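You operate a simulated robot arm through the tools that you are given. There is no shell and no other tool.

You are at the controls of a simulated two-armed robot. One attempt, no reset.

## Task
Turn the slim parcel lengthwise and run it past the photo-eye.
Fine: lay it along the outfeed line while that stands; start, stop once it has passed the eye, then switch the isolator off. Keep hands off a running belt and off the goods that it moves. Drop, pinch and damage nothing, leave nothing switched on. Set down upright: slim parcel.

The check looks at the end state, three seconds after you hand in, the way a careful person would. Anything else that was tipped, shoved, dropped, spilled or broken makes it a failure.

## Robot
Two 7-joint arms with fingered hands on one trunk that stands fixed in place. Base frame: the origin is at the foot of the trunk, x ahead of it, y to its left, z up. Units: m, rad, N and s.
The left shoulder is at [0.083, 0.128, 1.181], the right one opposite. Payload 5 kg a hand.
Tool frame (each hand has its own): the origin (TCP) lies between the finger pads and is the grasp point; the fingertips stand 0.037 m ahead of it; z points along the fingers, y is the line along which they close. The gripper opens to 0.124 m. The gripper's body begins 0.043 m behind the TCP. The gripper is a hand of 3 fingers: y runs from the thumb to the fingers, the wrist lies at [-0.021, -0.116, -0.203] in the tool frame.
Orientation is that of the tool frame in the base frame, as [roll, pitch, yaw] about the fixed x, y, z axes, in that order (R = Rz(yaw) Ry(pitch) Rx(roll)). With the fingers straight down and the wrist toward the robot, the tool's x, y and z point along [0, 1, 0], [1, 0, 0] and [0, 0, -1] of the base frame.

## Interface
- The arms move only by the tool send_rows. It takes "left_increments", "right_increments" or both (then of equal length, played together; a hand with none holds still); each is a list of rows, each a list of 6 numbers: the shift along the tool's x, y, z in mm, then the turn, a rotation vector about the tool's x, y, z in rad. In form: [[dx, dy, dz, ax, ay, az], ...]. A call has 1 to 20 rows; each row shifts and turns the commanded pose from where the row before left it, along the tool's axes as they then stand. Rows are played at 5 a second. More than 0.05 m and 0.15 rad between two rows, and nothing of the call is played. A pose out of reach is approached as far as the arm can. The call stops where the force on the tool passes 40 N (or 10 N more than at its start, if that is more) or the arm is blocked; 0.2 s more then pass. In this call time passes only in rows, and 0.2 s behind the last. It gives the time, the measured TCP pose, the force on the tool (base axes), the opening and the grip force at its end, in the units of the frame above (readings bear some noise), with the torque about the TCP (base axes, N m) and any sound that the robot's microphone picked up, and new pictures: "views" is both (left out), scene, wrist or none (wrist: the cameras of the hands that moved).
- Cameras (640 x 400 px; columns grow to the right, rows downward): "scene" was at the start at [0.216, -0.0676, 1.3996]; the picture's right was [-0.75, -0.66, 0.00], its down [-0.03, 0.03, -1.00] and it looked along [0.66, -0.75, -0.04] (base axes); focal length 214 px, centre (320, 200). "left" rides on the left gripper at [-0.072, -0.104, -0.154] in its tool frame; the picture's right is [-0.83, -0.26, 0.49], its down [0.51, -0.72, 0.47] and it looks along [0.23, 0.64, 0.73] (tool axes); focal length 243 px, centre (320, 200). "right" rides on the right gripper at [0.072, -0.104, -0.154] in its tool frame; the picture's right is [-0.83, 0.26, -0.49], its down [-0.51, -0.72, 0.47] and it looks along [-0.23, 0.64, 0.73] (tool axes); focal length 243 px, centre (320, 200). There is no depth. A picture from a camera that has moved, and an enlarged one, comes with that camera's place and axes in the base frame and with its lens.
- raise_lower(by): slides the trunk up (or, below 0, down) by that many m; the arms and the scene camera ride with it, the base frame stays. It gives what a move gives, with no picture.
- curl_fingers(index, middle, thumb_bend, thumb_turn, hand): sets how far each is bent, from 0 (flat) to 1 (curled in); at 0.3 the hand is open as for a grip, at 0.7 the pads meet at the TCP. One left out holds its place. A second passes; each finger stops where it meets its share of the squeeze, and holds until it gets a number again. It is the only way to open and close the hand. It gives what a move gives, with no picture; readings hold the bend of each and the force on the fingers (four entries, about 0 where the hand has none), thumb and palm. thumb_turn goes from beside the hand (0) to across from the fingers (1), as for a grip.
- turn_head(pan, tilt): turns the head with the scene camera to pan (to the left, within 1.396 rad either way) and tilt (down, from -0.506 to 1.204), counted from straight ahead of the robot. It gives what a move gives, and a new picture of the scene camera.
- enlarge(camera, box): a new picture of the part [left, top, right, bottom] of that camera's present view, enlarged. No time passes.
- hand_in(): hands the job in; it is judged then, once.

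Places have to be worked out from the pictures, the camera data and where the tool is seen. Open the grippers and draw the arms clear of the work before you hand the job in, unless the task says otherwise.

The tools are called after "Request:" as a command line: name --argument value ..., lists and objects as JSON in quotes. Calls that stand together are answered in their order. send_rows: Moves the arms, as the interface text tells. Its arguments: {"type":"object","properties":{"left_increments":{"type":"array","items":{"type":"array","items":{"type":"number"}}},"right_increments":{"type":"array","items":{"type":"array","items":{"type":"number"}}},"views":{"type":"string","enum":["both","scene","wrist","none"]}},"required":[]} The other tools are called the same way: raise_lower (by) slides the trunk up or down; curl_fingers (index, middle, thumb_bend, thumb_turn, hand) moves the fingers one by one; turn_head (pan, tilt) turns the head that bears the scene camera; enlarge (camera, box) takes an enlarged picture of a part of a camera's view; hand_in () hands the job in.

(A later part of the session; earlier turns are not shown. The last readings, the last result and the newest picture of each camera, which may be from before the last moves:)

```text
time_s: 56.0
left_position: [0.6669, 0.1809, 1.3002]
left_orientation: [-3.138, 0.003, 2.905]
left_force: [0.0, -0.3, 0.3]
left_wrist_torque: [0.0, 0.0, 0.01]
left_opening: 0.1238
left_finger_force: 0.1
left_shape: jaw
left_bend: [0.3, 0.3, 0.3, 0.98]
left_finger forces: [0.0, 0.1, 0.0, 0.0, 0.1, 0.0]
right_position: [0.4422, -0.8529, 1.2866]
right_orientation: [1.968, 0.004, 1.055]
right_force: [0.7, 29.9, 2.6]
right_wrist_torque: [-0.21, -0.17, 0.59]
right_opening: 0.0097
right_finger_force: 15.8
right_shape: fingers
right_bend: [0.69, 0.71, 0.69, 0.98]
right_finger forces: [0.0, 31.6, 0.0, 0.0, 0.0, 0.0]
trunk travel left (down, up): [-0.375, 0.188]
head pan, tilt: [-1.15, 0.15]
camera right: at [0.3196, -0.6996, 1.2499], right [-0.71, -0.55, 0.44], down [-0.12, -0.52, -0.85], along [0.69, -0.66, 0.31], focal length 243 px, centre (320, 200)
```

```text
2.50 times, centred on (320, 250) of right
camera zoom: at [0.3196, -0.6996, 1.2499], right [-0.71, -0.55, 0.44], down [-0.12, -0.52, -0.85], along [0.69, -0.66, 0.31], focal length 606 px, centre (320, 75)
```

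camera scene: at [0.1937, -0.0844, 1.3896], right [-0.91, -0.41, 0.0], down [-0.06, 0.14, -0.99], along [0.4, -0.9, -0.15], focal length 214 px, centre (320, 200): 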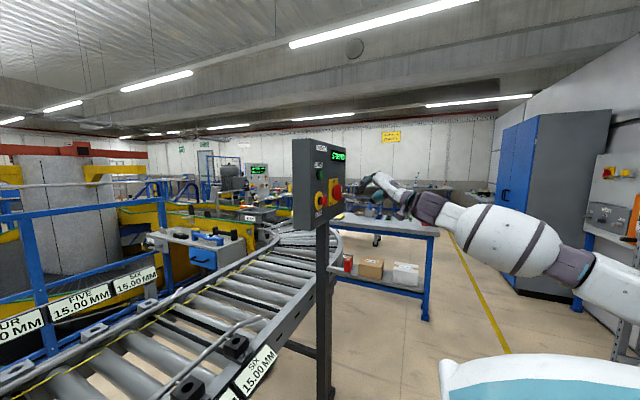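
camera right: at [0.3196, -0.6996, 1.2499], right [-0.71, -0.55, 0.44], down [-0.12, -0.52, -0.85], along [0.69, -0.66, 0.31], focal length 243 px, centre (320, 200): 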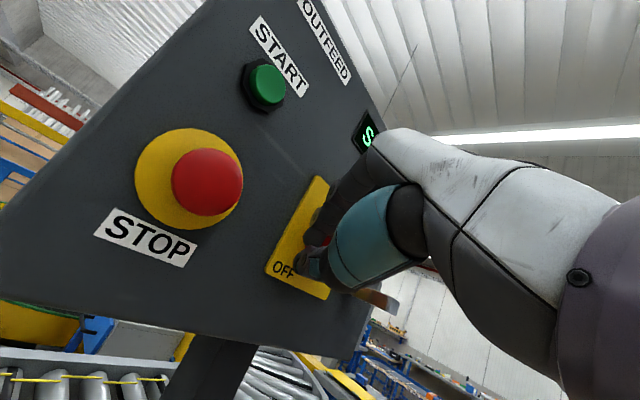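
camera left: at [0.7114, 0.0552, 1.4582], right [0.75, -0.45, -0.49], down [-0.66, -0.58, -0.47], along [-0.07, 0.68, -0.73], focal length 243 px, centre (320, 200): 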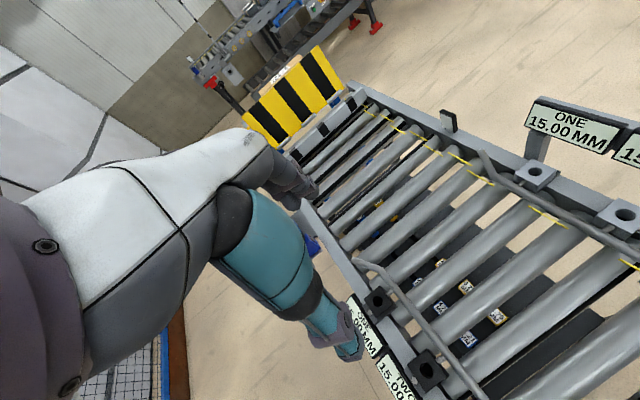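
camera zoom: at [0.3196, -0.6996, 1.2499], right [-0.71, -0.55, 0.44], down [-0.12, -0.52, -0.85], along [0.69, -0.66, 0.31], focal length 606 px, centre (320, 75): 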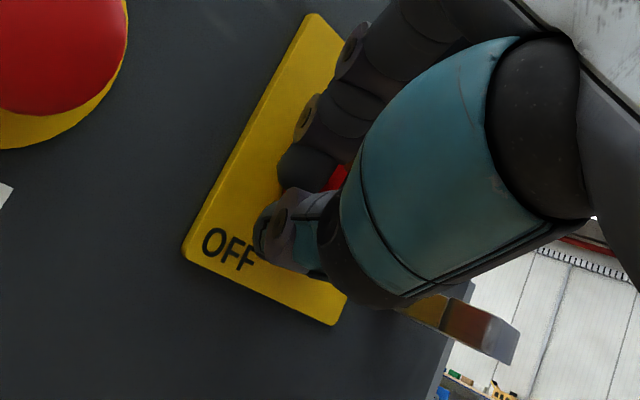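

The middle finger met the handle with 30 N, but the curled finger segment spans both above and below the axis, so there is no turning moment. I'll back off and lower the hand about 3.5 cm so the contact is only on the handle's lower end.

Request:
send_rows --right_increments '[[13, -2.9, -6.9, 0, 0, 0], [6.5, -1.5, -3.5, 0, 0, 0], [0, -16.6, 7, 0, 0, 0], [0, -16.6, 7, 0, 0, 0]]' --views "wrist"

Request:
enlarge --camera "scene" --box '[300, 140, 380, 220]'

Request:
enlarge --camera "right" --box '[240, 130, 400, 290]'

```text
time_s: 57.0
left_position: [0.6665, 0.1744, 1.3011]
left_orientation: [3.14, -0.001, 2.904]
left_force: [0.1, -0.2, -0.2]
left_wrist_torque: [0.01, 0.01, -0.02]
left_opening: 0.1238
left_finger_force: 0.0
left_shape: jaw
left_bend: [0.3, 0.3, 0.3, 0.98]
left_finger forces: [0.0, 0.0, 0.1, 0.0, 0.0, 0.0]
right_position: [0.4405, -0.8393, 1.245]
right_orientation: [1.972, -0.003, 1.053]
right_force: [-0.3, -0.6, 0.5]
right_wrist_torque: [-0.02, -0.02, 0.04]
right_opening: 0.0098
right_finger_force: 0.2
right_shape: fingers
right_bend: [0.69, 0.69, 0.69, 0.98]
right_finger forces: [0.0, 0.1, 0.1, 0.0, 0.0, 0.0]
trunk travel left (down, up): [-0.375, 0.188]
head pan, tilt: [-1.15, 0.15]
camera right: at [0.3182, -0.6858, 1.2095], right [-0.72, -0.55, 0.43], down [-0.12, -0.51, -0.85], along [0.69, -0.66, 0.3], focal length 243 px, centre (320, 200)
```

right: 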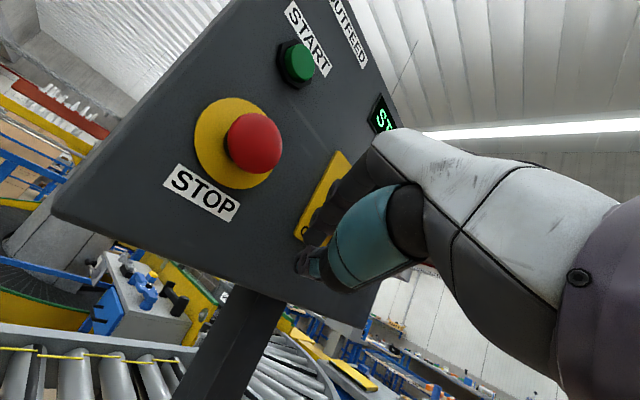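

```text
5.00 times, centred on (340, 180) of scene
camera zoom: at [0.1938, -0.085, 1.3895], right [-0.91, -0.41, 0.0], down [-0.06, 0.14, -0.99], along [0.4, -0.9, -0.15], focal length 1072 px, centre (220, 300)
```

zoom: 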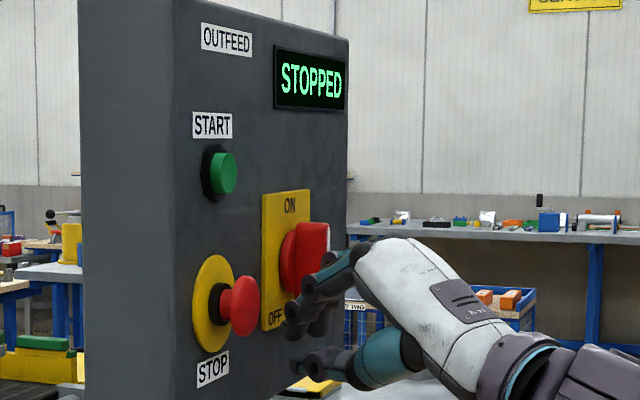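

```text
2.50 times, centred on (320, 210) of right
camera zoom: at [0.3182, -0.6858, 1.2095], right [-0.72, -0.55, 0.43], down [-0.12, -0.51, -0.85], along [0.69, -0.66, 0.3], focal length 606 px, centre (320, 175)
```

zoom: 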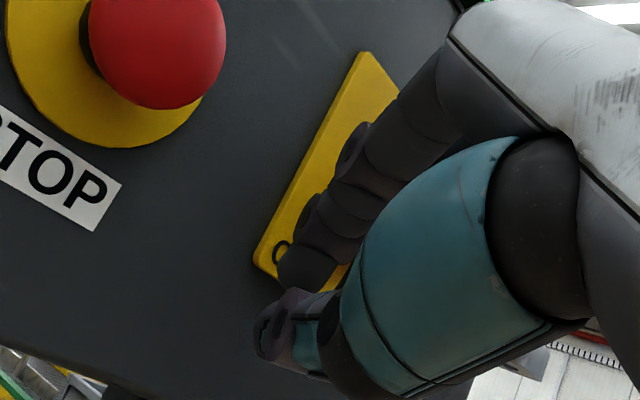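

Now only the finger's knuckle region overlaps the handle's lower end. I'll lower 6 mm more and push in -y again.

Request:
send_rows --right_increments '[[0, -5.5, 2.3, 0, 0, 0], [-6.9, 1.6, 3.7, 0, 0, 0], [-5.2, 1.2, 2.8, 0, 0, 0], [-5.2, 1.2, 2.8, 0, 0, 0], [-5.2, 1.2, 2.8, 0, 0, 0]]' --views "wrist"

Request:
enlarge --camera "scene" --box '[300, 140, 380, 220]'

Request:
enlarge --camera "right" --box '[240, 130, 400, 290]'

```text
time_s: 58.2
left_position: [0.6683, 0.1763, 1.3014]
left_orientation: [-3.142, 0.001, 2.904]
left_force: [-0.6, 1.1, -0.6]
left_wrist_torque: [-0.02, 0.0, -0.01]
left_opening: 0.1236
left_finger_force: 0.0
left_shape: jaw
left_bend: [0.3, 0.3, 0.3, 0.98]
left_finger forces: [0.1, 0.0, 0.1, 0.0, 0.1, 0.0]
right_position: [0.4387, -0.8667, 1.2395]
right_orientation: [1.972, 0.0, 1.047]
right_force: [-0.3, 0.4, -0.6]
right_wrist_torque: [0.0, 0.0, 0.0]
right_opening: 0.0097
right_finger_force: 0.2
right_shape: fingers
right_bend: [0.69, 0.69, 0.69, 0.97]
right_finger forces: [0.0, 0.5, 0.0, 0.0, 0.1, 0.0]
trunk travel left (down, up): [-0.375, 0.188]
head pan, tilt: [-1.15, 0.15]
camera right: at [0.3185, -0.7122, 1.2043], right [-0.72, -0.54, 0.43], down [-0.12, -0.52, -0.85], along [0.68, -0.66, 0.3], focal length 243 px, centre (320, 200)
```

right: 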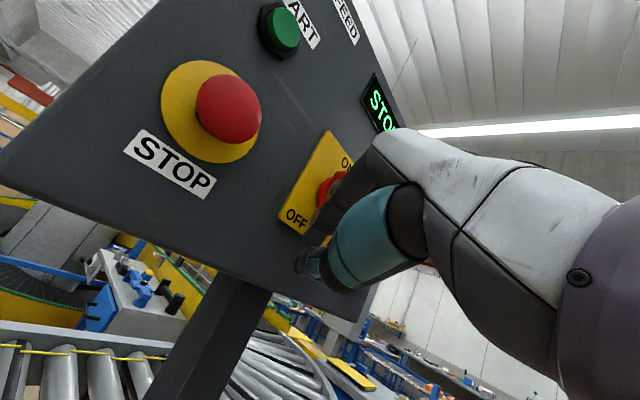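

```text
5.00 times, centred on (340, 180) of scene
camera zoom: at [0.1939, -0.0839, 1.3896], right [-0.91, -0.41, 0.0], down [-0.06, 0.14, -0.99], along [0.4, -0.9, -0.15], focal length 1072 px, centre (220, 300)
```

zoom: 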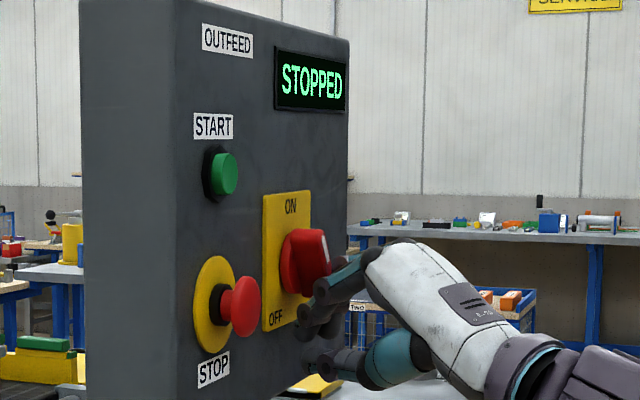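

```text
2.50 times, centred on (320, 210) of right
camera zoom: at [0.3185, -0.7122, 1.2043], right [-0.72, -0.54, 0.43], down [-0.12, -0.52, -0.85], along [0.68, -0.66, 0.3], focal length 606 px, centre (320, 175)
```

zoom: 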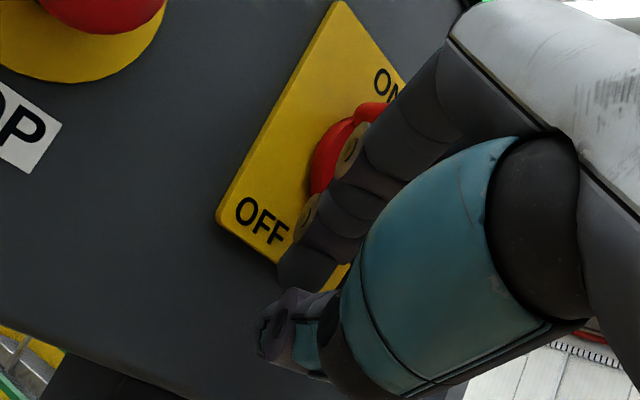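

The handle is turning: it now leans anticlockwise, with hardly any force. I'll carry on pushing in -y.

Request:
send_rows --right_increments '[[-5.2, 1.2, 2.8, 0, 0, 0], [-5.2, 1.2, 2.8, 0, 0, 0], [-5.2, 1.2, 2.8, 0, 0, 0], [-5.2, 1.2, 2.8, 0, 0, 0]]' --views "wrist"

Request:
enlarge --camera "scene" --box '[300, 140, 380, 220]'

Request:
enlarge --camera "right" --box '[240, 130, 400, 290]'

```text
time_s: 59.2
left_position: [0.6669, 0.1755, 1.3017]
left_orientation: [3.141, 0.0, 2.903]
left_force: [0.1, 0.2, 0.4]
left_wrist_torque: [0.0, -0.01, -0.01]
left_opening: 0.1237
left_finger_force: 0.0
left_shape: jaw
left_bend: [0.3, 0.3, 0.3, 0.98]
left_finger forces: [0.0, 0.0, 0.1, 0.0, 0.1, 0.1]
right_position: [0.4404, -0.8895, 1.2401]
right_orientation: [1.972, -0.001, 1.049]
right_force: [-1.0, 0.7, 0.2]
right_wrist_torque: [-0.02, -0.02, 0.0]
right_opening: 0.0097
right_finger_force: 1.0
right_shape: fingers
right_bend: [0.69, 0.69, 0.69, 0.98]
right_finger forces: [0.0, 1.2, 0.1, 0.1, 0.0, 0.0]
trunk travel left (down, up): [-0.375, 0.188]
head pan, tilt: [-1.15, 0.15]
camera right: at [0.3185, -0.7356, 1.2055], right [-0.72, -0.55, 0.43], down [-0.12, -0.52, -0.85], along [0.69, -0.66, 0.3], focal length 243 px, centre (320, 200)
```

right: 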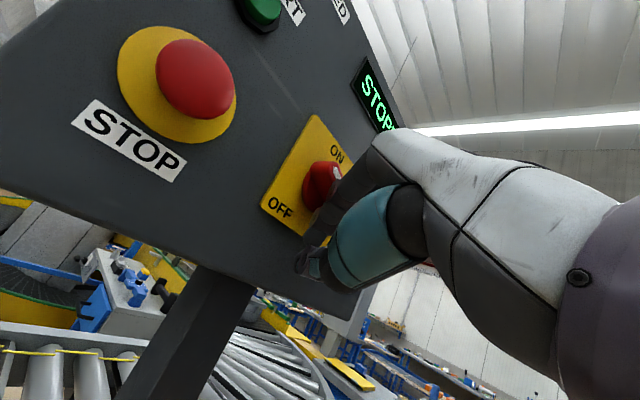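

```text
5.00 times, centred on (340, 180) of scene
camera zoom: at [0.1938, -0.0841, 1.3896], right [-0.91, -0.41, 0.0], down [-0.06, 0.14, -0.99], along [0.4, -0.9, -0.15], focal length 1072 px, centre (220, 300)
```

zoom: 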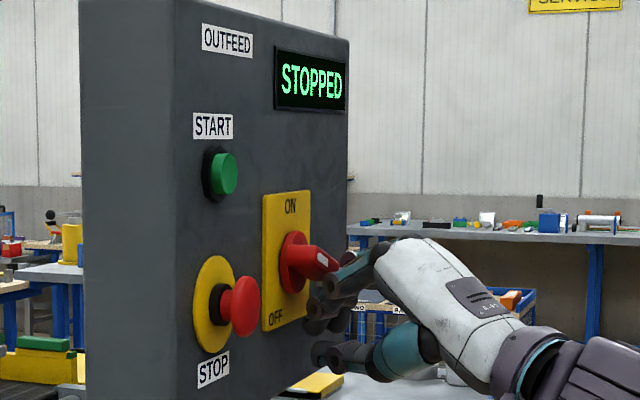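

```text
2.50 times, centred on (320, 210) of right
camera zoom: at [0.3185, -0.7356, 1.2055], right [-0.72, -0.55, 0.43], down [-0.12, -0.52, -0.85], along [0.69, -0.66, 0.3], focal length 606 px, centre (320, 175)
```

zoom: 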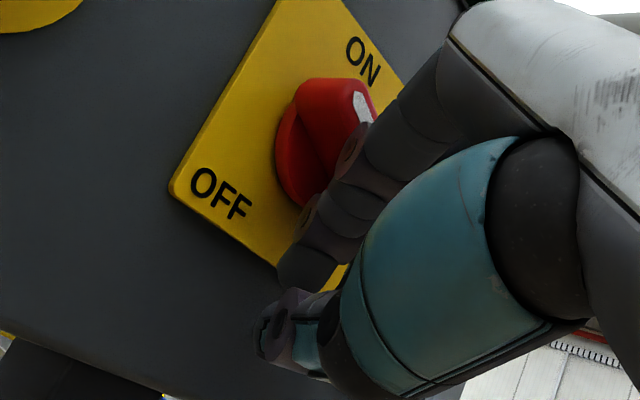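

The handle is now about 60–70° round and the display still reads STOPPED. I'll keep going, now also upward beneath its right-hand end.

Request:
send_rows --right_increments '[[-4.3, 1, 2.3, 0, 0, 0], [-2.6, 5.2, -0.6, 0, 0, 0], [-2.6, 5.2, -0.6, 0, 0, 0], [-2.6, 5.2, -0.6, 0, 0, 0]]' --views "wrist"

Request:
enlarge --camera "scene" --box '[300, 140, 380, 220]'

Request:
enlarge --camera "right" --box '[240, 130, 400, 290]'

```text
time_s: 60.2
left_position: [0.6667, 0.1751, 1.3025]
left_orientation: [-3.141, 0.0, 2.905]
left_force: [-0.5, 0.2, 0.8]
left_wrist_torque: [0.01, 0.01, -0.04]
left_opening: 0.1238
left_finger_force: 0.0
left_shape: jaw
left_bend: [0.3, 0.3, 0.3, 0.98]
left_finger forces: [0.0, 0.0, 0.0, 0.0, 0.0, 0.0]
right_position: [0.4385, -0.9054, 1.2547]
right_orientation: [1.971, -0.001, 1.045]
right_force: [-6.8, 0.9, -6.9]
right_wrist_torque: [-0.02, -0.06, 0.0]
right_opening: 0.0052
right_finger_force: 4.9
right_shape: fingers
right_bend: [0.7, 0.7, 0.69, 0.97]
right_finger forces: [6.8, 2.9, 0.0, 0.1, 0.0, 0.1]
trunk travel left (down, up): [-0.375, 0.188]
head pan, tilt: [-1.15, 0.15]
camera right: at [0.3179, -0.7508, 1.2189], right [-0.72, -0.54, 0.43], down [-0.12, -0.51, -0.85], along [0.68, -0.66, 0.3], focal length 243 px, centre (320, 200)
```

right: 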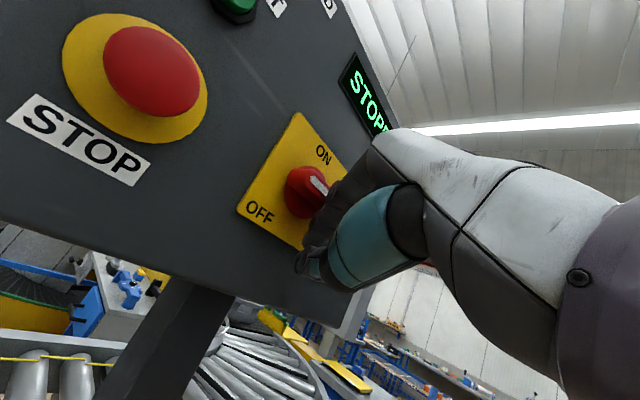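

```text
5.00 times, centred on (340, 180) of scene
camera zoom: at [0.193, -0.0848, 1.3896], right [-0.91, -0.41, 0.0], down [-0.06, 0.14, -0.99], along [0.4, -0.9, -0.15], focal length 1072 px, centre (220, 300)
```

zoom: 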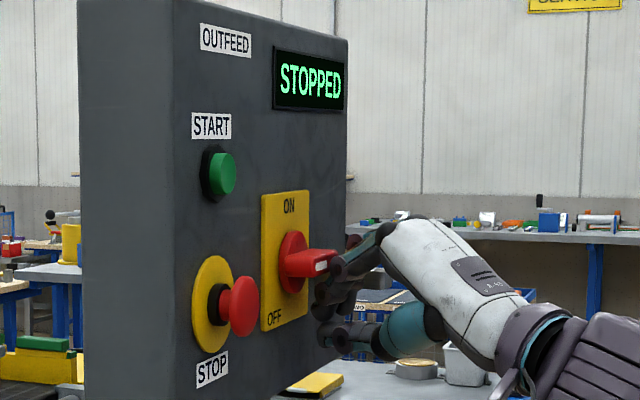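

```text
2.50 times, centred on (320, 210) of right
camera zoom: at [0.3179, -0.7508, 1.2189], right [-0.72, -0.54, 0.43], down [-0.12, -0.51, -0.85], along [0.68, -0.66, 0.3], focal length 606 px, centre (320, 175)
```

zoom: 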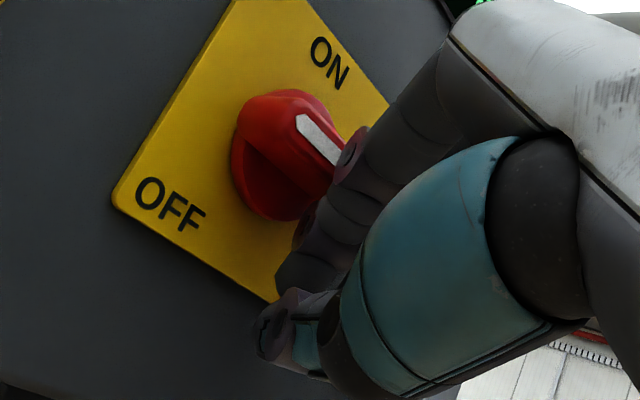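

The handle is about horizontal, but the display is unchanged and there was no click yet, with 7–10 N on the fingers. I'll push the right-hand end further up in small steps.

Request:
send_rows --right_increments '[[0, 3.7, -1.6, 0, 0, 0], [0, 3.7, -1.6, 0, 0, 0], [0, 3.7, -1.6, 0, 0, 0]]' --views "wrist"

Request:
enlarge --camera "scene" --box '[300, 140, 380, 220]'

Request:
enlarge --camera "right" --box '[240, 130, 400, 290]'

```text
time_s: 61.0
left_position: [0.666, 0.1739, 1.3023]
left_orientation: [3.141, 0.001, 2.905]
left_force: [-0.4, 1.3, 0.0]
left_wrist_torque: [0.0, 0.04, 0.01]
left_opening: 0.1238
left_finger_force: 0.0
left_shape: jaw
left_bend: [0.3, 0.3, 0.3, 0.98]
left_finger forces: [0.0, 0.1, 0.0, 0.1, 0.0, 0.1]
right_position: [0.4376, -0.9057, 1.2654]
right_orientation: [1.973, -0.004, 1.05]
right_force: [-13.6, -3.9, -18.4]
right_wrist_torque: [0.0, 0.19, -0.1]
right_opening: 0.0019
right_finger_force: 12.1
right_shape: fingers
right_bend: [0.7, 0.7, 0.67, 0.97]
right_finger forces: [19.8, 2.4, 0.1, 0.1, 0.1, 0.0]
trunk travel left (down, up): [-0.375, 0.188]
head pan, tilt: [-1.15, 0.15]
camera right: at [0.3162, -0.7522, 1.2299], right [-0.72, -0.55, 0.43], down [-0.12, -0.51, -0.85], along [0.68, -0.66, 0.3], focal length 243 px, centre (320, 200)
```

right: 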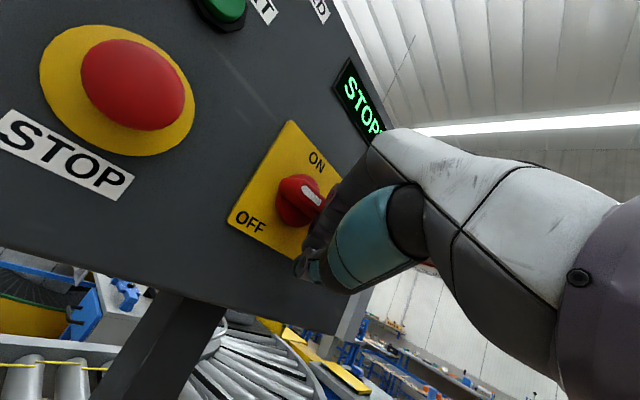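

```text
5.00 times, centred on (340, 180) of scene
camera zoom: at [0.1926, -0.0868, 1.3895], right [-0.91, -0.41, 0.0], down [-0.06, 0.14, -0.99], along [0.4, -0.9, -0.15], focal length 1072 px, centre (220, 300)
```

zoom: 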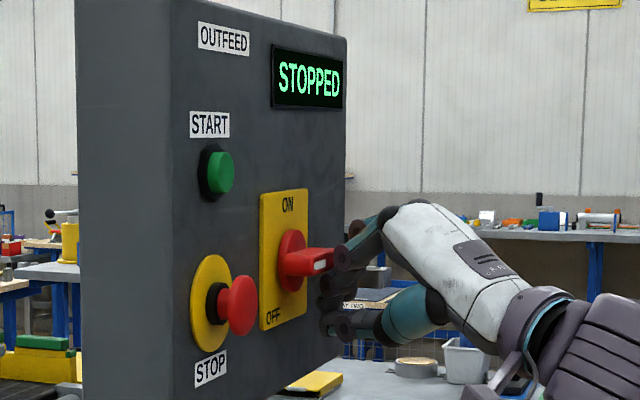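

```text
2.50 times, centred on (320, 210) of right
camera zoom: at [0.3162, -0.7522, 1.2299], right [-0.72, -0.55, 0.43], down [-0.12, -0.51, -0.85], along [0.68, -0.66, 0.3], focal length 606 px, centre (320, 175)
```

zoom: 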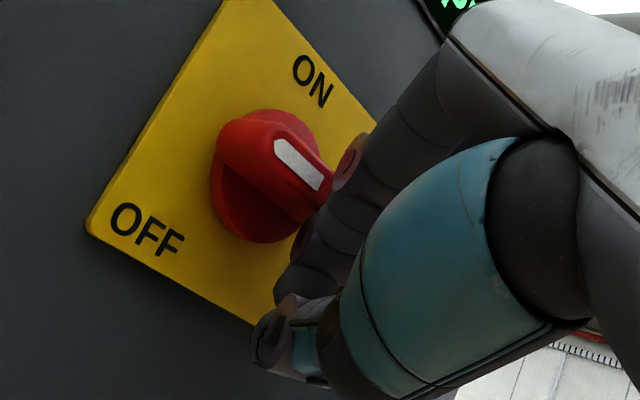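

The handle is at about 85°, but the contact is only at its front lower edge, so the finger is starting to slide out. I'll ease down, go 1 cm deeper, and push up again.

Request:
send_rows --right_increments '[[0, -7.4, 3.1, 0, 0, 0], [5, 3.4, 8, 0, 0, 0], [0, 3.7, -1.6, 0, 0, 0], [0, 3.7, -1.6, 0, 0, 0]]' --views "wrist"

Request:
enlarge --camera "scene" --box '[300, 140, 380, 220]'

Request:
enlarge --camera "right" --box '[240, 130, 400, 290]'

```text
time_s: 61.8
left_position: [0.6653, 0.1761, 1.3031]
left_orientation: [-3.14, 0.002, 2.905]
left_force: [0.2, 0.5, -0.3]
left_wrist_torque: [-0.03, 0.03, 0.01]
left_opening: 0.1238
left_finger_force: 0.0
left_shape: jaw
left_bend: [0.3, 0.3, 0.3, 0.98]
left_finger forces: [0.0, 0.0, 0.1, 0.0, 0.0, 0.0]
right_position: [0.4408, -0.9085, 1.2614]
right_orientation: [1.972, -0.003, 1.038]
right_force: [-30.2, -3.7, -10.7]
right_wrist_torque: [0.05, -0.37, -0.05]
right_opening: 0.0014
right_finger_force: 15.2
right_shape: fingers
right_bend: [0.7, 0.7, 0.67, 0.97]
right_finger forces: [29.0, 3.1, 0.1, 0.1, 0.1, 0.0]
trunk travel left (down, up): [-0.375, 0.188]
head pan, tilt: [-1.15, 0.15]
stopped in row 3 (right hand): the force on the tool passed its limit at 42 N (the readings are from after the stop); the commanded pose is now the measured one
camera right: at [0.3216, -0.7527, 1.2262], right [-0.73, -0.54, 0.43], down [-0.12, -0.51, -0.85], along [0.68, -0.67, 0.3], focal length 243 px, centre (320, 200)
```

right: 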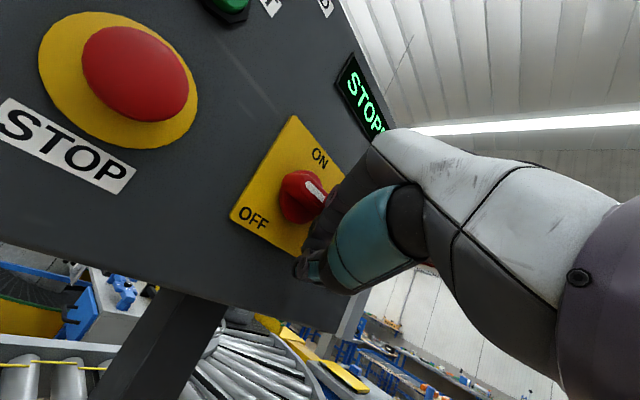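

```text
5.00 times, centred on (340, 180) of scene
camera zoom: at [0.1912, -0.084, 1.3899], right [-0.91, -0.41, 0.0], down [-0.06, 0.14, -0.99], along [0.4, -0.9, -0.15], focal length 1072 px, centre (220, 300)
```

zoom: 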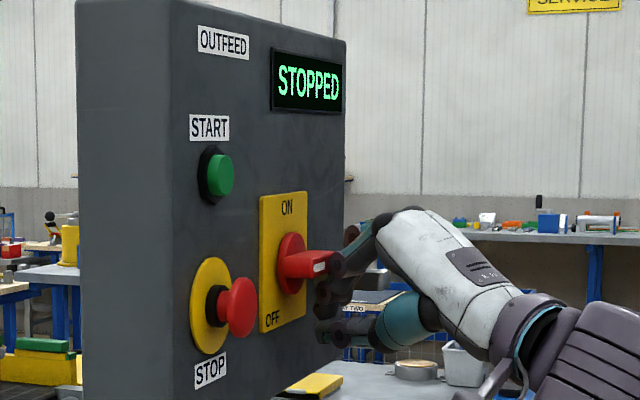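

```text
2.50 times, centred on (320, 210) of right
camera zoom: at [0.3216, -0.7527, 1.2262], right [-0.73, -0.54, 0.43], down [-0.12, -0.51, -0.85], along [0.68, -0.67, 0.3], focal length 606 px, centre (320, 175)
```

zoom: 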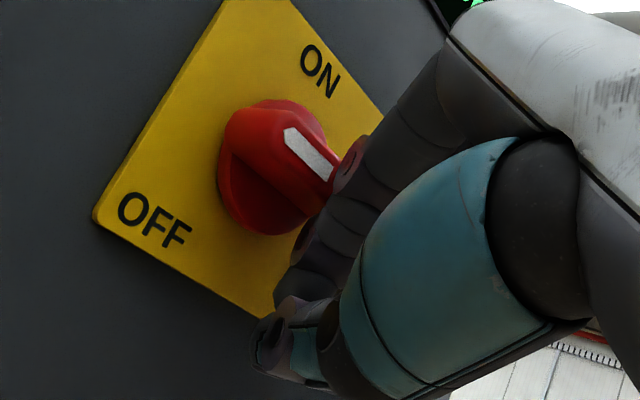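

Going deeper just presses on the handle's front, so I'll change approach. The pointer end now sticks out to the left, so I'll retract, come in above that end and push it down towards OFF.

Request:
send_rows --right_increments '[[-5, -3.4, -8, 0, 0, 0], [-10, -6.8, -16, 0, 0, 0], [-7.5, -5.1, -12, 0, 0, 0]]' --views "none"

Request:
enlarge --camera "scene" --box '[300, 140, 380, 220]'

Request:
enlarge --camera "right" --box '[200, 130, 400, 330]'

```text
time_s: 62.6
left_position: [0.6661, 0.1735, 1.3026]
left_orientation: [3.139, 0.0, 2.903]
left_force: [0.7, -0.3, -0.5]
left_wrist_torque: [0.02, -0.01, 0.04]
left_opening: 0.1236
left_finger_force: 0.0
left_shape: jaw
left_bend: [0.3, 0.3, 0.3, 0.98]
left_finger forces: [0.0, 0.0, 0.1, 0.0, 0.0, 0.0]
right_position: [0.4009, -0.9052, 1.2611]
right_orientation: [1.97, -0.002, 1.046]
right_force: [-0.1, -0.6, 0.0]
right_wrist_torque: [-0.01, 0.01, 0.05]
right_opening: 0.0095
right_finger_force: 0.1
right_shape: fingers
right_bend: [0.69, 0.69, 0.69, 0.97]
right_finger forces: [0.1, 0.0, 0.0, 0.0, 0.0, 0.0]
trunk travel left (down, up): [-0.375, 0.188]
head pan, tilt: [-1.15, 0.15]
```

```text
5.00 times, centred on (340, 180) of scene
camera zoom: at [0.1932, -0.0853, 1.3896], right [-0.91, -0.41, 0.0], down [-0.06, 0.14, -0.99], along [0.4, -0.9, -0.15], focal length 1072 px, centre (220, 300)
```

zoom: 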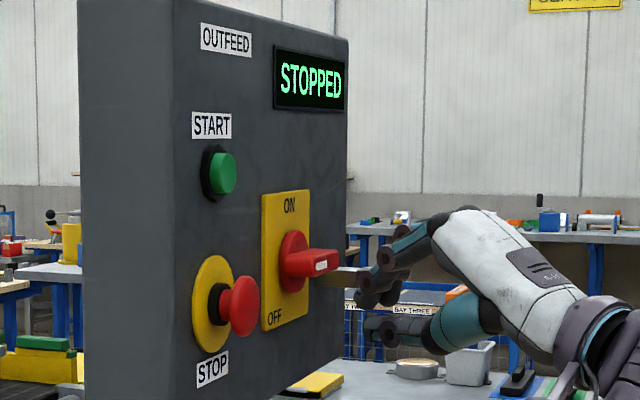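

```text
2.00 times, centred on (300, 230) of right
camera zoom: at [0.2801, -0.7519, 1.2262], right [-0.72, -0.54, 0.43], down [-0.12, -0.51, -0.85], along [0.68, -0.66, 0.31], focal length 485 px, centre (360, 140)
```

zoom: 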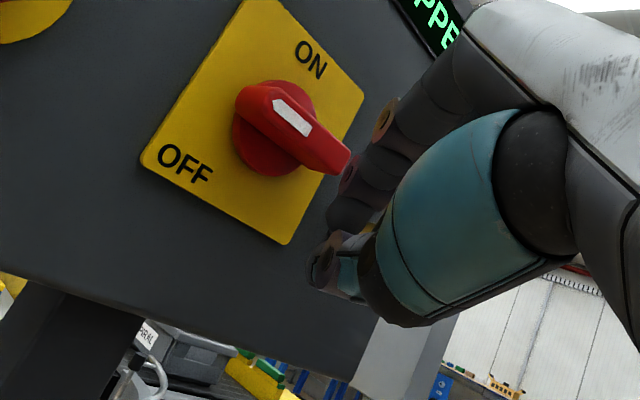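

Clear view: the pointer now points left, about horizontal, and the panel still says STOPPED. I'll go up and over to place the thumb above the pointer end.

Request:
send_rows --right_increments '[[17.3, 21.9, -20.1, 0, 0, 0], [17.3, 21.9, -20.1, 0, 0, 0], [17.3, 21.9, -20.1, 0, 0, 0], [6.5, 4.4, 10.4, 0, 0, 0]]' --views "wrist"

Request:
enlarge --camera "scene" --box '[300, 140, 380, 220]'

Request:
enlarge --camera "right" --box '[200, 170, 400, 370]'

```text
time_s: 63.6
left_position: [0.6685, 0.1746, 1.3017]
left_orientation: [-3.141, 0.0, 2.904]
left_force: [0.9, -0.2, 0.3]
left_wrist_torque: [0.0, 0.03, 0.02]
left_opening: 0.1238
left_finger_force: 0.1
left_shape: jaw
left_bend: [0.3, 0.3, 0.3, 0.98]
left_finger forces: [0.1, 0.0, 0.0, 0.1, 0.0, 0.1]
right_position: [0.4155, -0.8453, 1.3471]
right_orientation: [1.973, -0.001, 1.045]
right_force: [0.4, 0.8, -0.5]
right_wrist_torque: [0.0, -0.02, 0.04]
right_opening: 0.0098
right_finger_force: 0.1
right_shape: fingers
right_bend: [0.69, 0.69, 0.69, 0.97]
right_finger forces: [0.0, 0.0, 0.0, 0.0, 0.0, 0.0]
trunk travel left (down, up): [-0.375, 0.188]
head pan, tilt: [-1.15, 0.15]
camera right: at [0.2945, -0.6906, 1.3109], right [-0.72, -0.54, 0.43], down [-0.12, -0.51, -0.85], along [0.68, -0.66, 0.3], focal length 243 px, centre (320, 200)
```

right: 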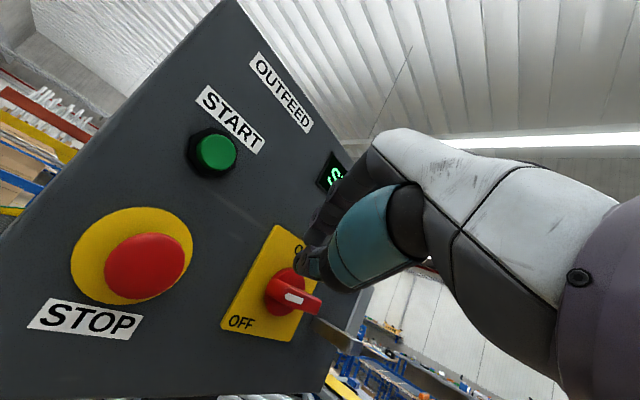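

```text
5.00 times, centred on (340, 180) of scene
camera zoom: at [0.1949, -0.0848, 1.3894], right [-0.91, -0.41, 0.0], down [-0.06, 0.14, -0.99], along [0.4, -0.9, -0.15], focal length 1072 px, centre (220, 300)
```

zoom: 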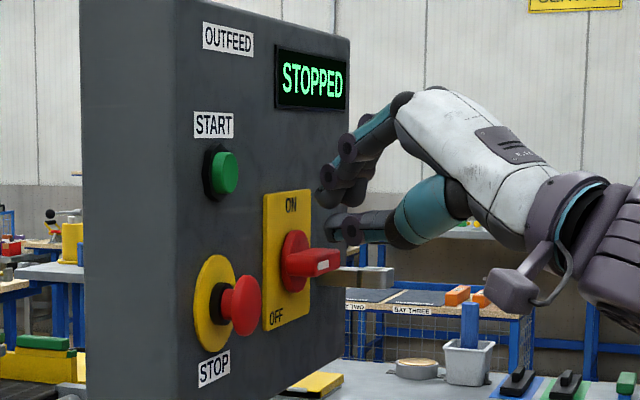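

```text
2.00 times, centred on (300, 270) of right
camera zoom: at [0.2945, -0.6906, 1.3109], right [-0.72, -0.54, 0.43], down [-0.12, -0.51, -0.85], along [0.68, -0.66, 0.3], focal length 485 px, centre (360, 60)
```

zoom: 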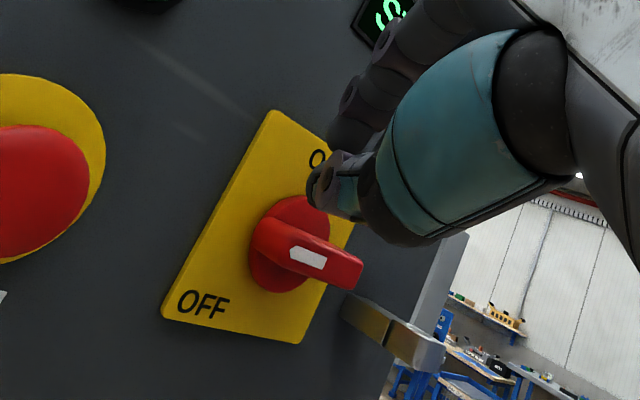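

The thumb is just above the handle. I'll move in 2.4 cm so it is over the pointer end, then press down in small steps.

Request:
send_rows --right_increments '[[6, 4.1, 9.6, 0, 0, 0], [6, 4.1, 9.6, 0, 0, 0], [0, -4.6, 2, 0, 0, 0], [0, -4.6, 2, 0, 0, 0], [0, -4.6, 2, 0, 0, 0], [0, -3.7, 1.6, 0, 0, 0]]' --views "wrist"

Request:
enlarge --camera "scene" --box '[300, 140, 380, 220]'

Request:
enlarge --camera "right" --box '[200, 170, 400, 370]'

```text
time_s: 65.0
left_position: [0.6665, 0.1755, 1.3019]
left_orientation: [3.141, 0.0, 2.904]
left_force: [-0.5, 0.1, -0.4]
left_wrist_torque: [-0.01, -0.02, 0.03]
left_opening: 0.1238
left_finger_force: 0.0
left_shape: jaw
left_bend: [0.3, 0.3, 0.3, 0.98]
left_finger forces: [0.0, 0.0, 0.0, 0.0, 0.1, 0.0]
right_position: [0.4389, -0.8439, 1.3272]
right_orientation: [1.97, 0.0, 1.045]
right_force: [1.1, -0.1, -0.2]
right_wrist_torque: [0.01, -0.02, 0.01]
right_opening: 0.0097
right_finger_force: 0.1
right_shape: fingers
right_bend: [0.69, 0.69, 0.69, 0.97]
right_finger forces: [0.0, 0.0, 0.0, 0.0, 0.0, 0.0]
trunk travel left (down, up): [-0.375, 0.188]
head pan, tilt: [-1.15, 0.15]
camera right: at [0.3172, -0.6898, 1.2908], right [-0.72, -0.54, 0.43], down [-0.12, -0.51, -0.85], along [0.68, -0.66, 0.31], focal length 243 px, centre (320, 200)
```

right: 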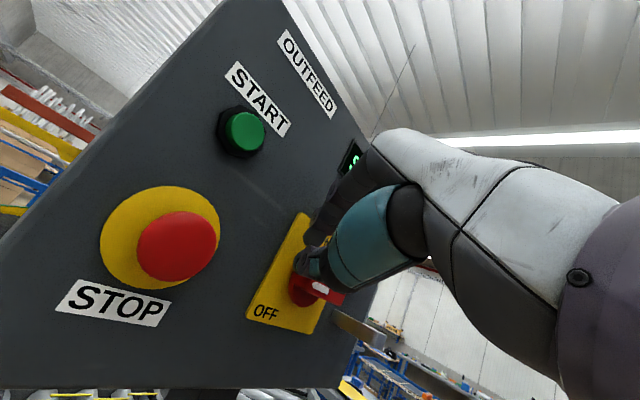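

```text
5.00 times, centred on (340, 180) of scene
camera zoom: at [0.1936, -0.0838, 1.3897], right [-0.91, -0.41, 0.0], down [-0.06, 0.14, -0.99], along [0.4, -0.9, -0.15], focal length 1072 px, centre (220, 300)
```

zoom: 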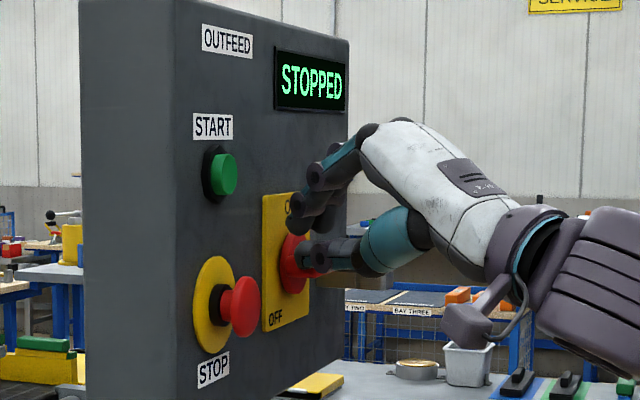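

```text
2.00 times, centred on (300, 270) of right
camera zoom: at [0.3172, -0.6898, 1.2908], right [-0.72, -0.54, 0.43], down [-0.12, -0.51, -0.85], along [0.68, -0.66, 0.31], focal length 485 px, centre (360, 60)
```

zoom: 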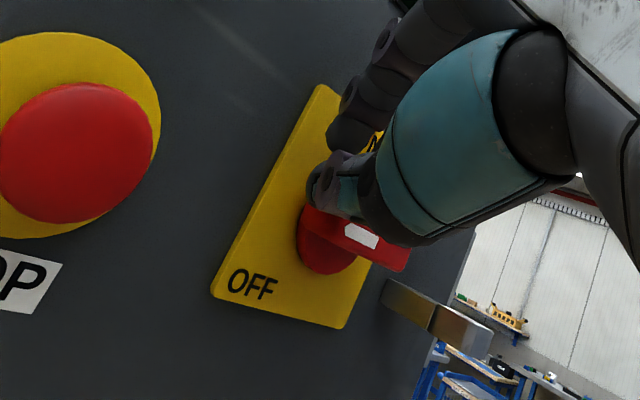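

No contact yet; I'll continue down a little.

Request:
send_rows --right_increments '[[0, -3.7, 1.6, 0, 0, 0], [0, -3.7, 1.6, 0, 0, 0]]' --views "wrist"

Request:
enlarge --camera "scene" --box '[300, 140, 380, 220]'

Request:
enlarge --camera "right" --box '[200, 170, 400, 370]'

```text
time_s: 65.6
left_position: [0.6672, 0.1765, 1.3016]
left_orientation: [3.141, 0.0, 2.904]
left_force: [-0.1, 0.0, -0.1]
left_wrist_torque: [-0.02, -0.01, 0.02]
left_opening: 0.1239
left_finger_force: 0.1
left_shape: jaw
left_bend: [0.3, 0.3, 0.3, 0.98]
left_finger forces: [0.0, 0.0, 0.1, 0.1, 0.0, 0.1]
right_position: [0.4392, -0.8453, 1.3183]
right_orientation: [1.972, -0.001, 1.045]
right_force: [0.5, -0.2, 0.0]
right_wrist_torque: [-0.03, 0.01, -0.02]
right_opening: 0.0097
right_finger_force: 0.1
right_shape: fingers
right_bend: [0.69, 0.69, 0.69, 0.97]
right_finger forces: [0.1, 0.1, 0.0, 0.1, 0.0, 0.1]
trunk travel left (down, up): [-0.375, 0.188]
head pan, tilt: [-1.15, 0.15]
camera right: at [0.3181, -0.6911, 1.2828], right [-0.72, -0.54, 0.43], down [-0.12, -0.51, -0.85], along [0.68, -0.66, 0.3], focal length 243 px, centre (320, 200)
```

right: 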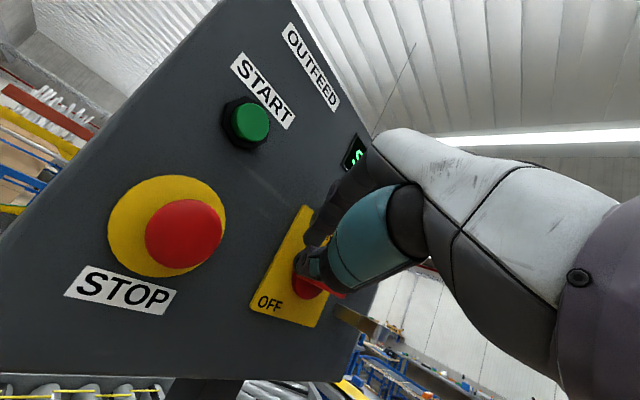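

```text
5.00 times, centred on (340, 180) of scene
camera zoom: at [0.1939, -0.0839, 1.3896], right [-0.91, -0.41, 0.0], down [-0.06, 0.14, -0.99], along [0.4, -0.9, -0.15], focal length 1072 px, centre (220, 300)
```

zoom: 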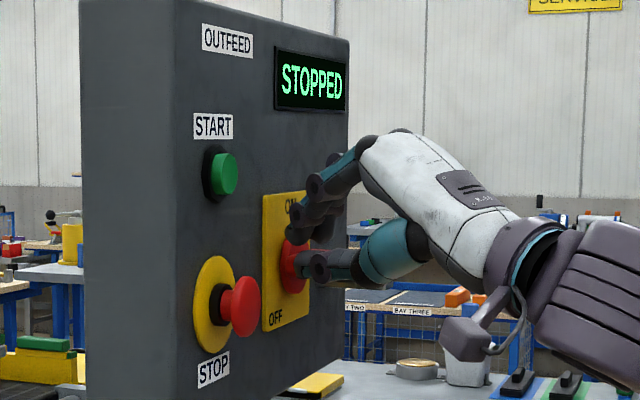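

```text
2.00 times, centred on (300, 270) of right
camera zoom: at [0.3181, -0.6911, 1.2828], right [-0.72, -0.54, 0.43], down [-0.12, -0.51, -0.85], along [0.68, -0.66, 0.3], focal length 485 px, centre (360, 60)
```

zoom: 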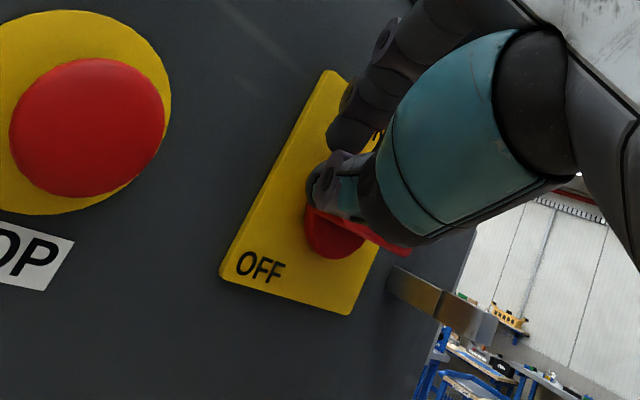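

The thumb slipped down just beyond the pointer's end without touching it. I'll go up, shift 1.8 cm in -y, and come down on top of it.

Request:
send_rows --right_increments '[[0, 25.8, -10.9, 0, 0, 0], [-15.6, 3.5, 8.3, 0, 0, 0], [0, -6.4, 2.7, 0, 0, 0], [0, -4.6, 2, 0, 0, 0], [0, -4.6, 2, 0, 0, 0], [0, -4.6, 2, 0, 0, 0]]' --views "wrist"

Request:
enlarge --camera "scene" --box '[300, 140, 380, 220]'

Request:
enlarge --camera "right" --box '[200, 170, 400, 370]'

```text
time_s: 67.0
left_position: [0.668, 0.1761, 1.3012]
left_orientation: [3.141, 0.0, 2.904]
left_force: [1.0, 1.2, 0.5]
left_wrist_torque: [0.0, 0.03, 0.01]
left_opening: 0.1237
left_finger_force: 0.0
left_shape: jaw
left_bend: [0.3, 0.3, 0.3, 0.98]
left_finger forces: [0.0, 0.1, 0.1, 0.0, 0.1, 0.0]
right_position: [0.4391, -0.8633, 1.3262]
right_orientation: [1.97, -0.001, 1.046]
right_force: [-0.8, 0.8, 5.9]
right_wrist_torque: [-0.01, -0.11, -0.01]
right_opening: 0.0039
right_finger_force: 3.5
right_shape: fingers
right_bend: [0.69, 0.69, 0.71, 0.98]
right_finger forces: [0.1, 0.0, 0.0, 0.0, 6.1, 0.0]
trunk travel left (down, up): [-0.375, 0.188]
head pan, tilt: [-1.15, 0.15]
camera right: at [0.3188, -0.7076, 1.29], right [-0.72, -0.54, 0.43], down [-0.12, -0.52, -0.85], along [0.68, -0.66, 0.31], focal length 243 px, centre (320, 200)
```

right: 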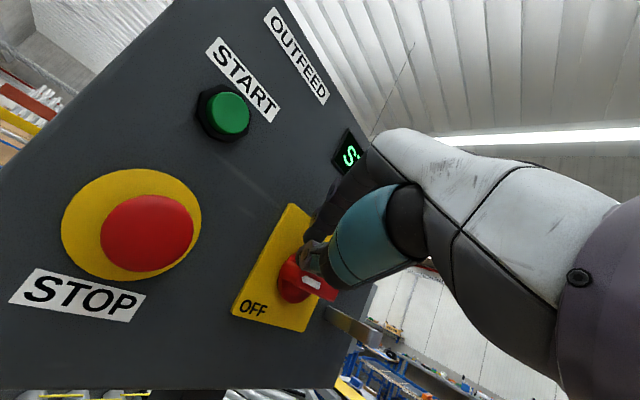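

```text
5.00 times, centred on (340, 180) of scene
camera zoom: at [0.1935, -0.0829, 1.3898], right [-0.91, -0.41, 0.0], down [-0.06, 0.14, -0.99], along [0.4, -0.9, -0.15], focal length 1072 px, centre (220, 300)
```

zoom: 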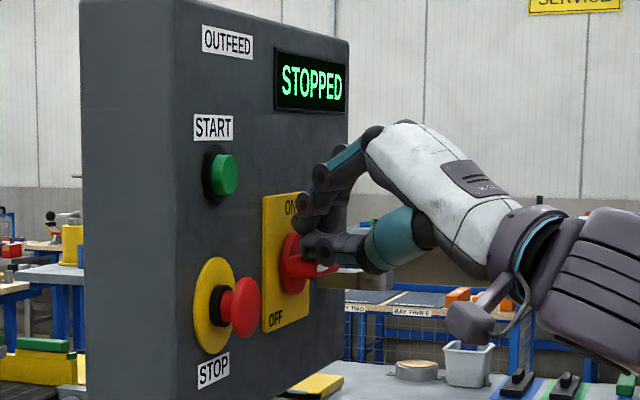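

```text
2.00 times, centred on (300, 270) of right
camera zoom: at [0.3188, -0.7076, 1.29], right [-0.72, -0.54, 0.43], down [-0.12, -0.52, -0.85], along [0.68, -0.66, 0.31], focal length 485 px, centre (360, 60)
```

zoom: 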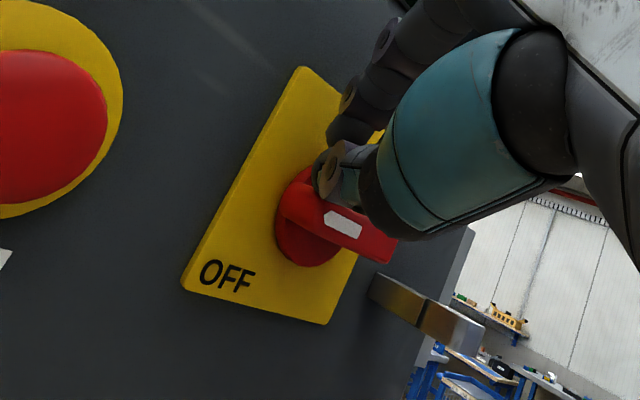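

The thumb is on the handle, but close to the axis. I'll lift slightly, shift 1.1 cm back in +y for leverage, and press down again.

Request:
send_rows --right_increments '[[0, 9.2, -3.9, 0, 0, 0], [9.5, -2.1, -5.1, 0, 0, 0], [0, -4.6, 2, 0, 0, 0], [0, -4.6, 2, 0, 0, 0], [0, -4.6, 2, 0, 0, 0]]' --views "wrist"

Request:
enlarge --camera "scene" --box '[300, 140, 380, 220]'

Request:
enlarge --camera "right" --box '[200, 170, 400, 370]'

```text
time_s: 68.2
left_position: [0.6667, 0.1765, 1.3019]
left_orientation: [-3.141, 0.0, 2.904]
left_force: [0.3, -0.4, -0.2]
left_wrist_torque: [-0.03, 0.04, 0.03]
left_opening: 0.1238
left_finger_force: 0.0
left_shape: jaw
left_bend: [0.3, 0.3, 0.3, 0.98]
left_finger forces: [0.1, 0.0, 0.0, 0.0, 0.0, 0.0]
right_position: [0.4394, -0.8511, 1.3217]
right_orientation: [1.968, -0.001, 1.045]
right_force: [-1.3, 1.0, 4.2]
right_wrist_torque: [-0.06, -0.08, 0.03]
right_opening: 0.0046
right_finger_force: 3.0
right_shape: fingers
right_bend: [0.69, 0.69, 0.71, 0.98]
right_finger forces: [0.0, 0.0, 0.1, 0.0, 5.4, 0.0]
trunk travel left (down, up): [-0.375, 0.188]
head pan, tilt: [-1.15, 0.15]
camera right: at [0.3182, -0.697, 1.2856], right [-0.72, -0.54, 0.43], down [-0.12, -0.52, -0.85], along [0.68, -0.66, 0.31], focal length 243 px, centre (320, 200)
```

right: 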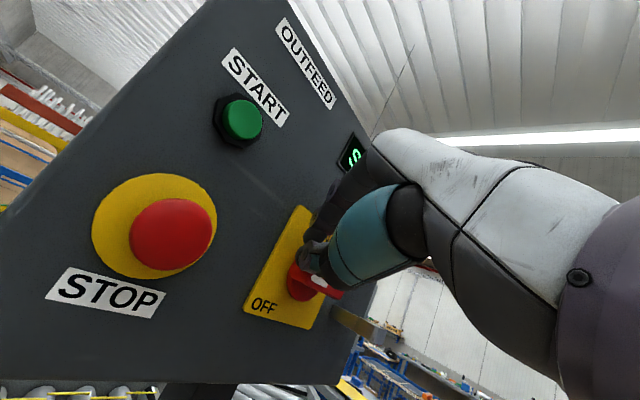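

```text
5.00 times, centred on (340, 180) of scene
camera zoom: at [0.1934, -0.083, 1.3898], right [-0.91, -0.41, 0.0], down [-0.06, 0.14, -0.99], along [0.4, -0.9, -0.15], focal length 1072 px, centre (220, 300)
```

zoom: 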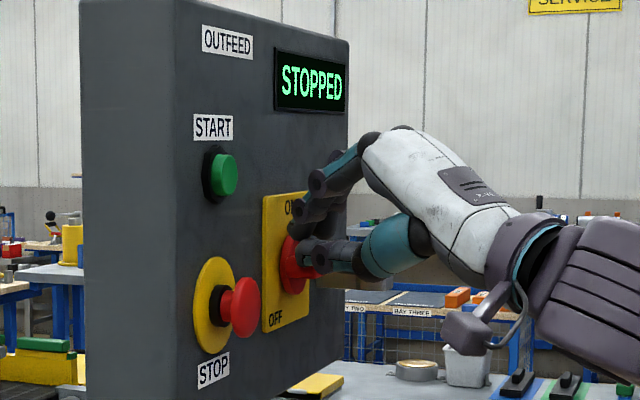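

```text
2.00 times, centred on (300, 270) of right
camera zoom: at [0.3182, -0.697, 1.2856], right [-0.72, -0.54, 0.43], down [-0.12, -0.52, -0.85], along [0.68, -0.66, 0.31], focal length 485 px, centre (360, 60)
```

zoom: 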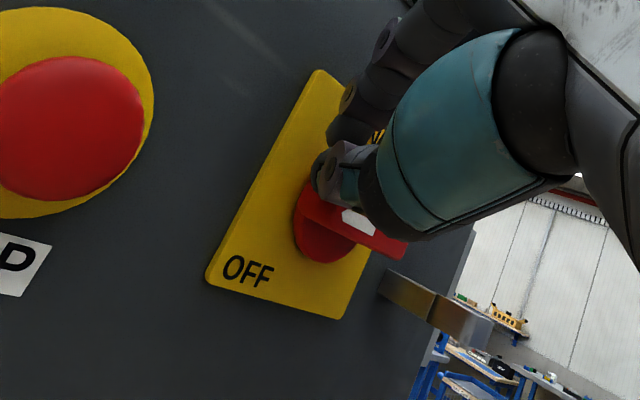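

Contact is now near the pointer end (about 5 N). I'll press further down in small steps and listen for a click.

Request:
send_rows --right_increments '[[0, -3.7, 1.6, 0, 0, 0], [0, -3.7, 1.6, 0, 0, 0], [0, -3.7, 1.6, 0, 0, 0]]' --views "wrist"

Request:
enlarge --camera "scene" --box '[300, 140, 380, 220]'

Request:
enlarge --camera "right" --box '[200, 170, 400, 370]'

```text
time_s: 69.0
left_position: [0.667, 0.1774, 1.3016]
left_orientation: [3.141, 0.0, 2.903]
left_force: [0.4, -0.4, -0.1]
left_wrist_torque: [0.0, -0.01, -0.01]
left_opening: 0.1241
left_finger_force: 0.1
left_shape: jaw
left_bend: [0.3, 0.3, 0.3, 0.98]
left_finger forces: [0.1, 0.0, 0.0, 0.0, 0.0, 0.1]
right_position: [0.4406, -0.8508, 1.3075]
right_orientation: [1.969, -0.001, 1.047]
right_force: [-0.1, 1.4, 1.6]
right_wrist_torque: [-0.03, -0.02, 0.06]
right_opening: 0.0084
right_finger_force: 1.7
right_shape: fingers
right_bend: [0.69, 0.69, 0.7, 0.97]
right_finger forces: [0.1, 0.5, 0.0, 0.0, 1.7, 0.0]
trunk travel left (down, up): [-0.375, 0.188]
head pan, tilt: [-1.15, 0.15]
camera right: at [0.3187, -0.697, 1.2723], right [-0.72, -0.54, 0.43], down [-0.12, -0.52, -0.85], along [0.68, -0.66, 0.3], focal length 243 px, centre (320, 200)
```

right: 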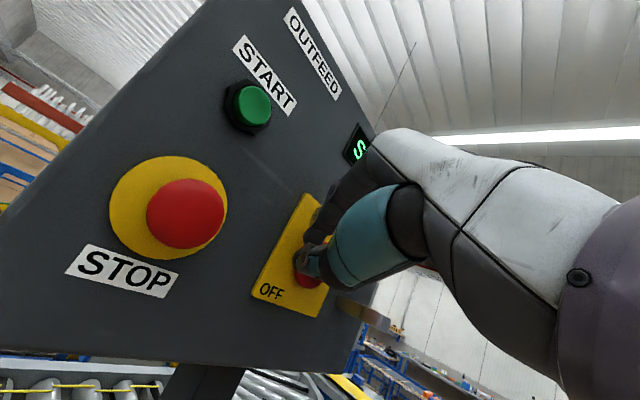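

```text
5.00 times, centred on (340, 180) of scene
camera zoom: at [0.1937, -0.0831, 1.3897], right [-0.91, -0.41, 0.0], down [-0.06, 0.14, -0.99], along [0.4, -0.9, -0.15], focal length 1072 px, centre (220, 300)
```

zoom: 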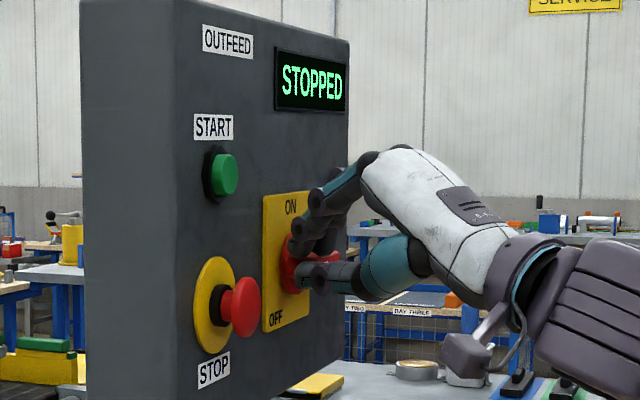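

```text
2.00 times, centred on (300, 270) of right
camera zoom: at [0.3187, -0.697, 1.2723], right [-0.72, -0.54, 0.43], down [-0.12, -0.52, -0.85], along [0.68, -0.66, 0.3], focal length 485 px, centre (360, 60)
```

zoom: 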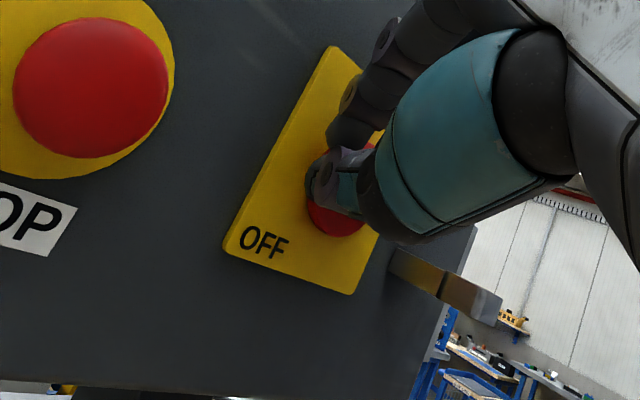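

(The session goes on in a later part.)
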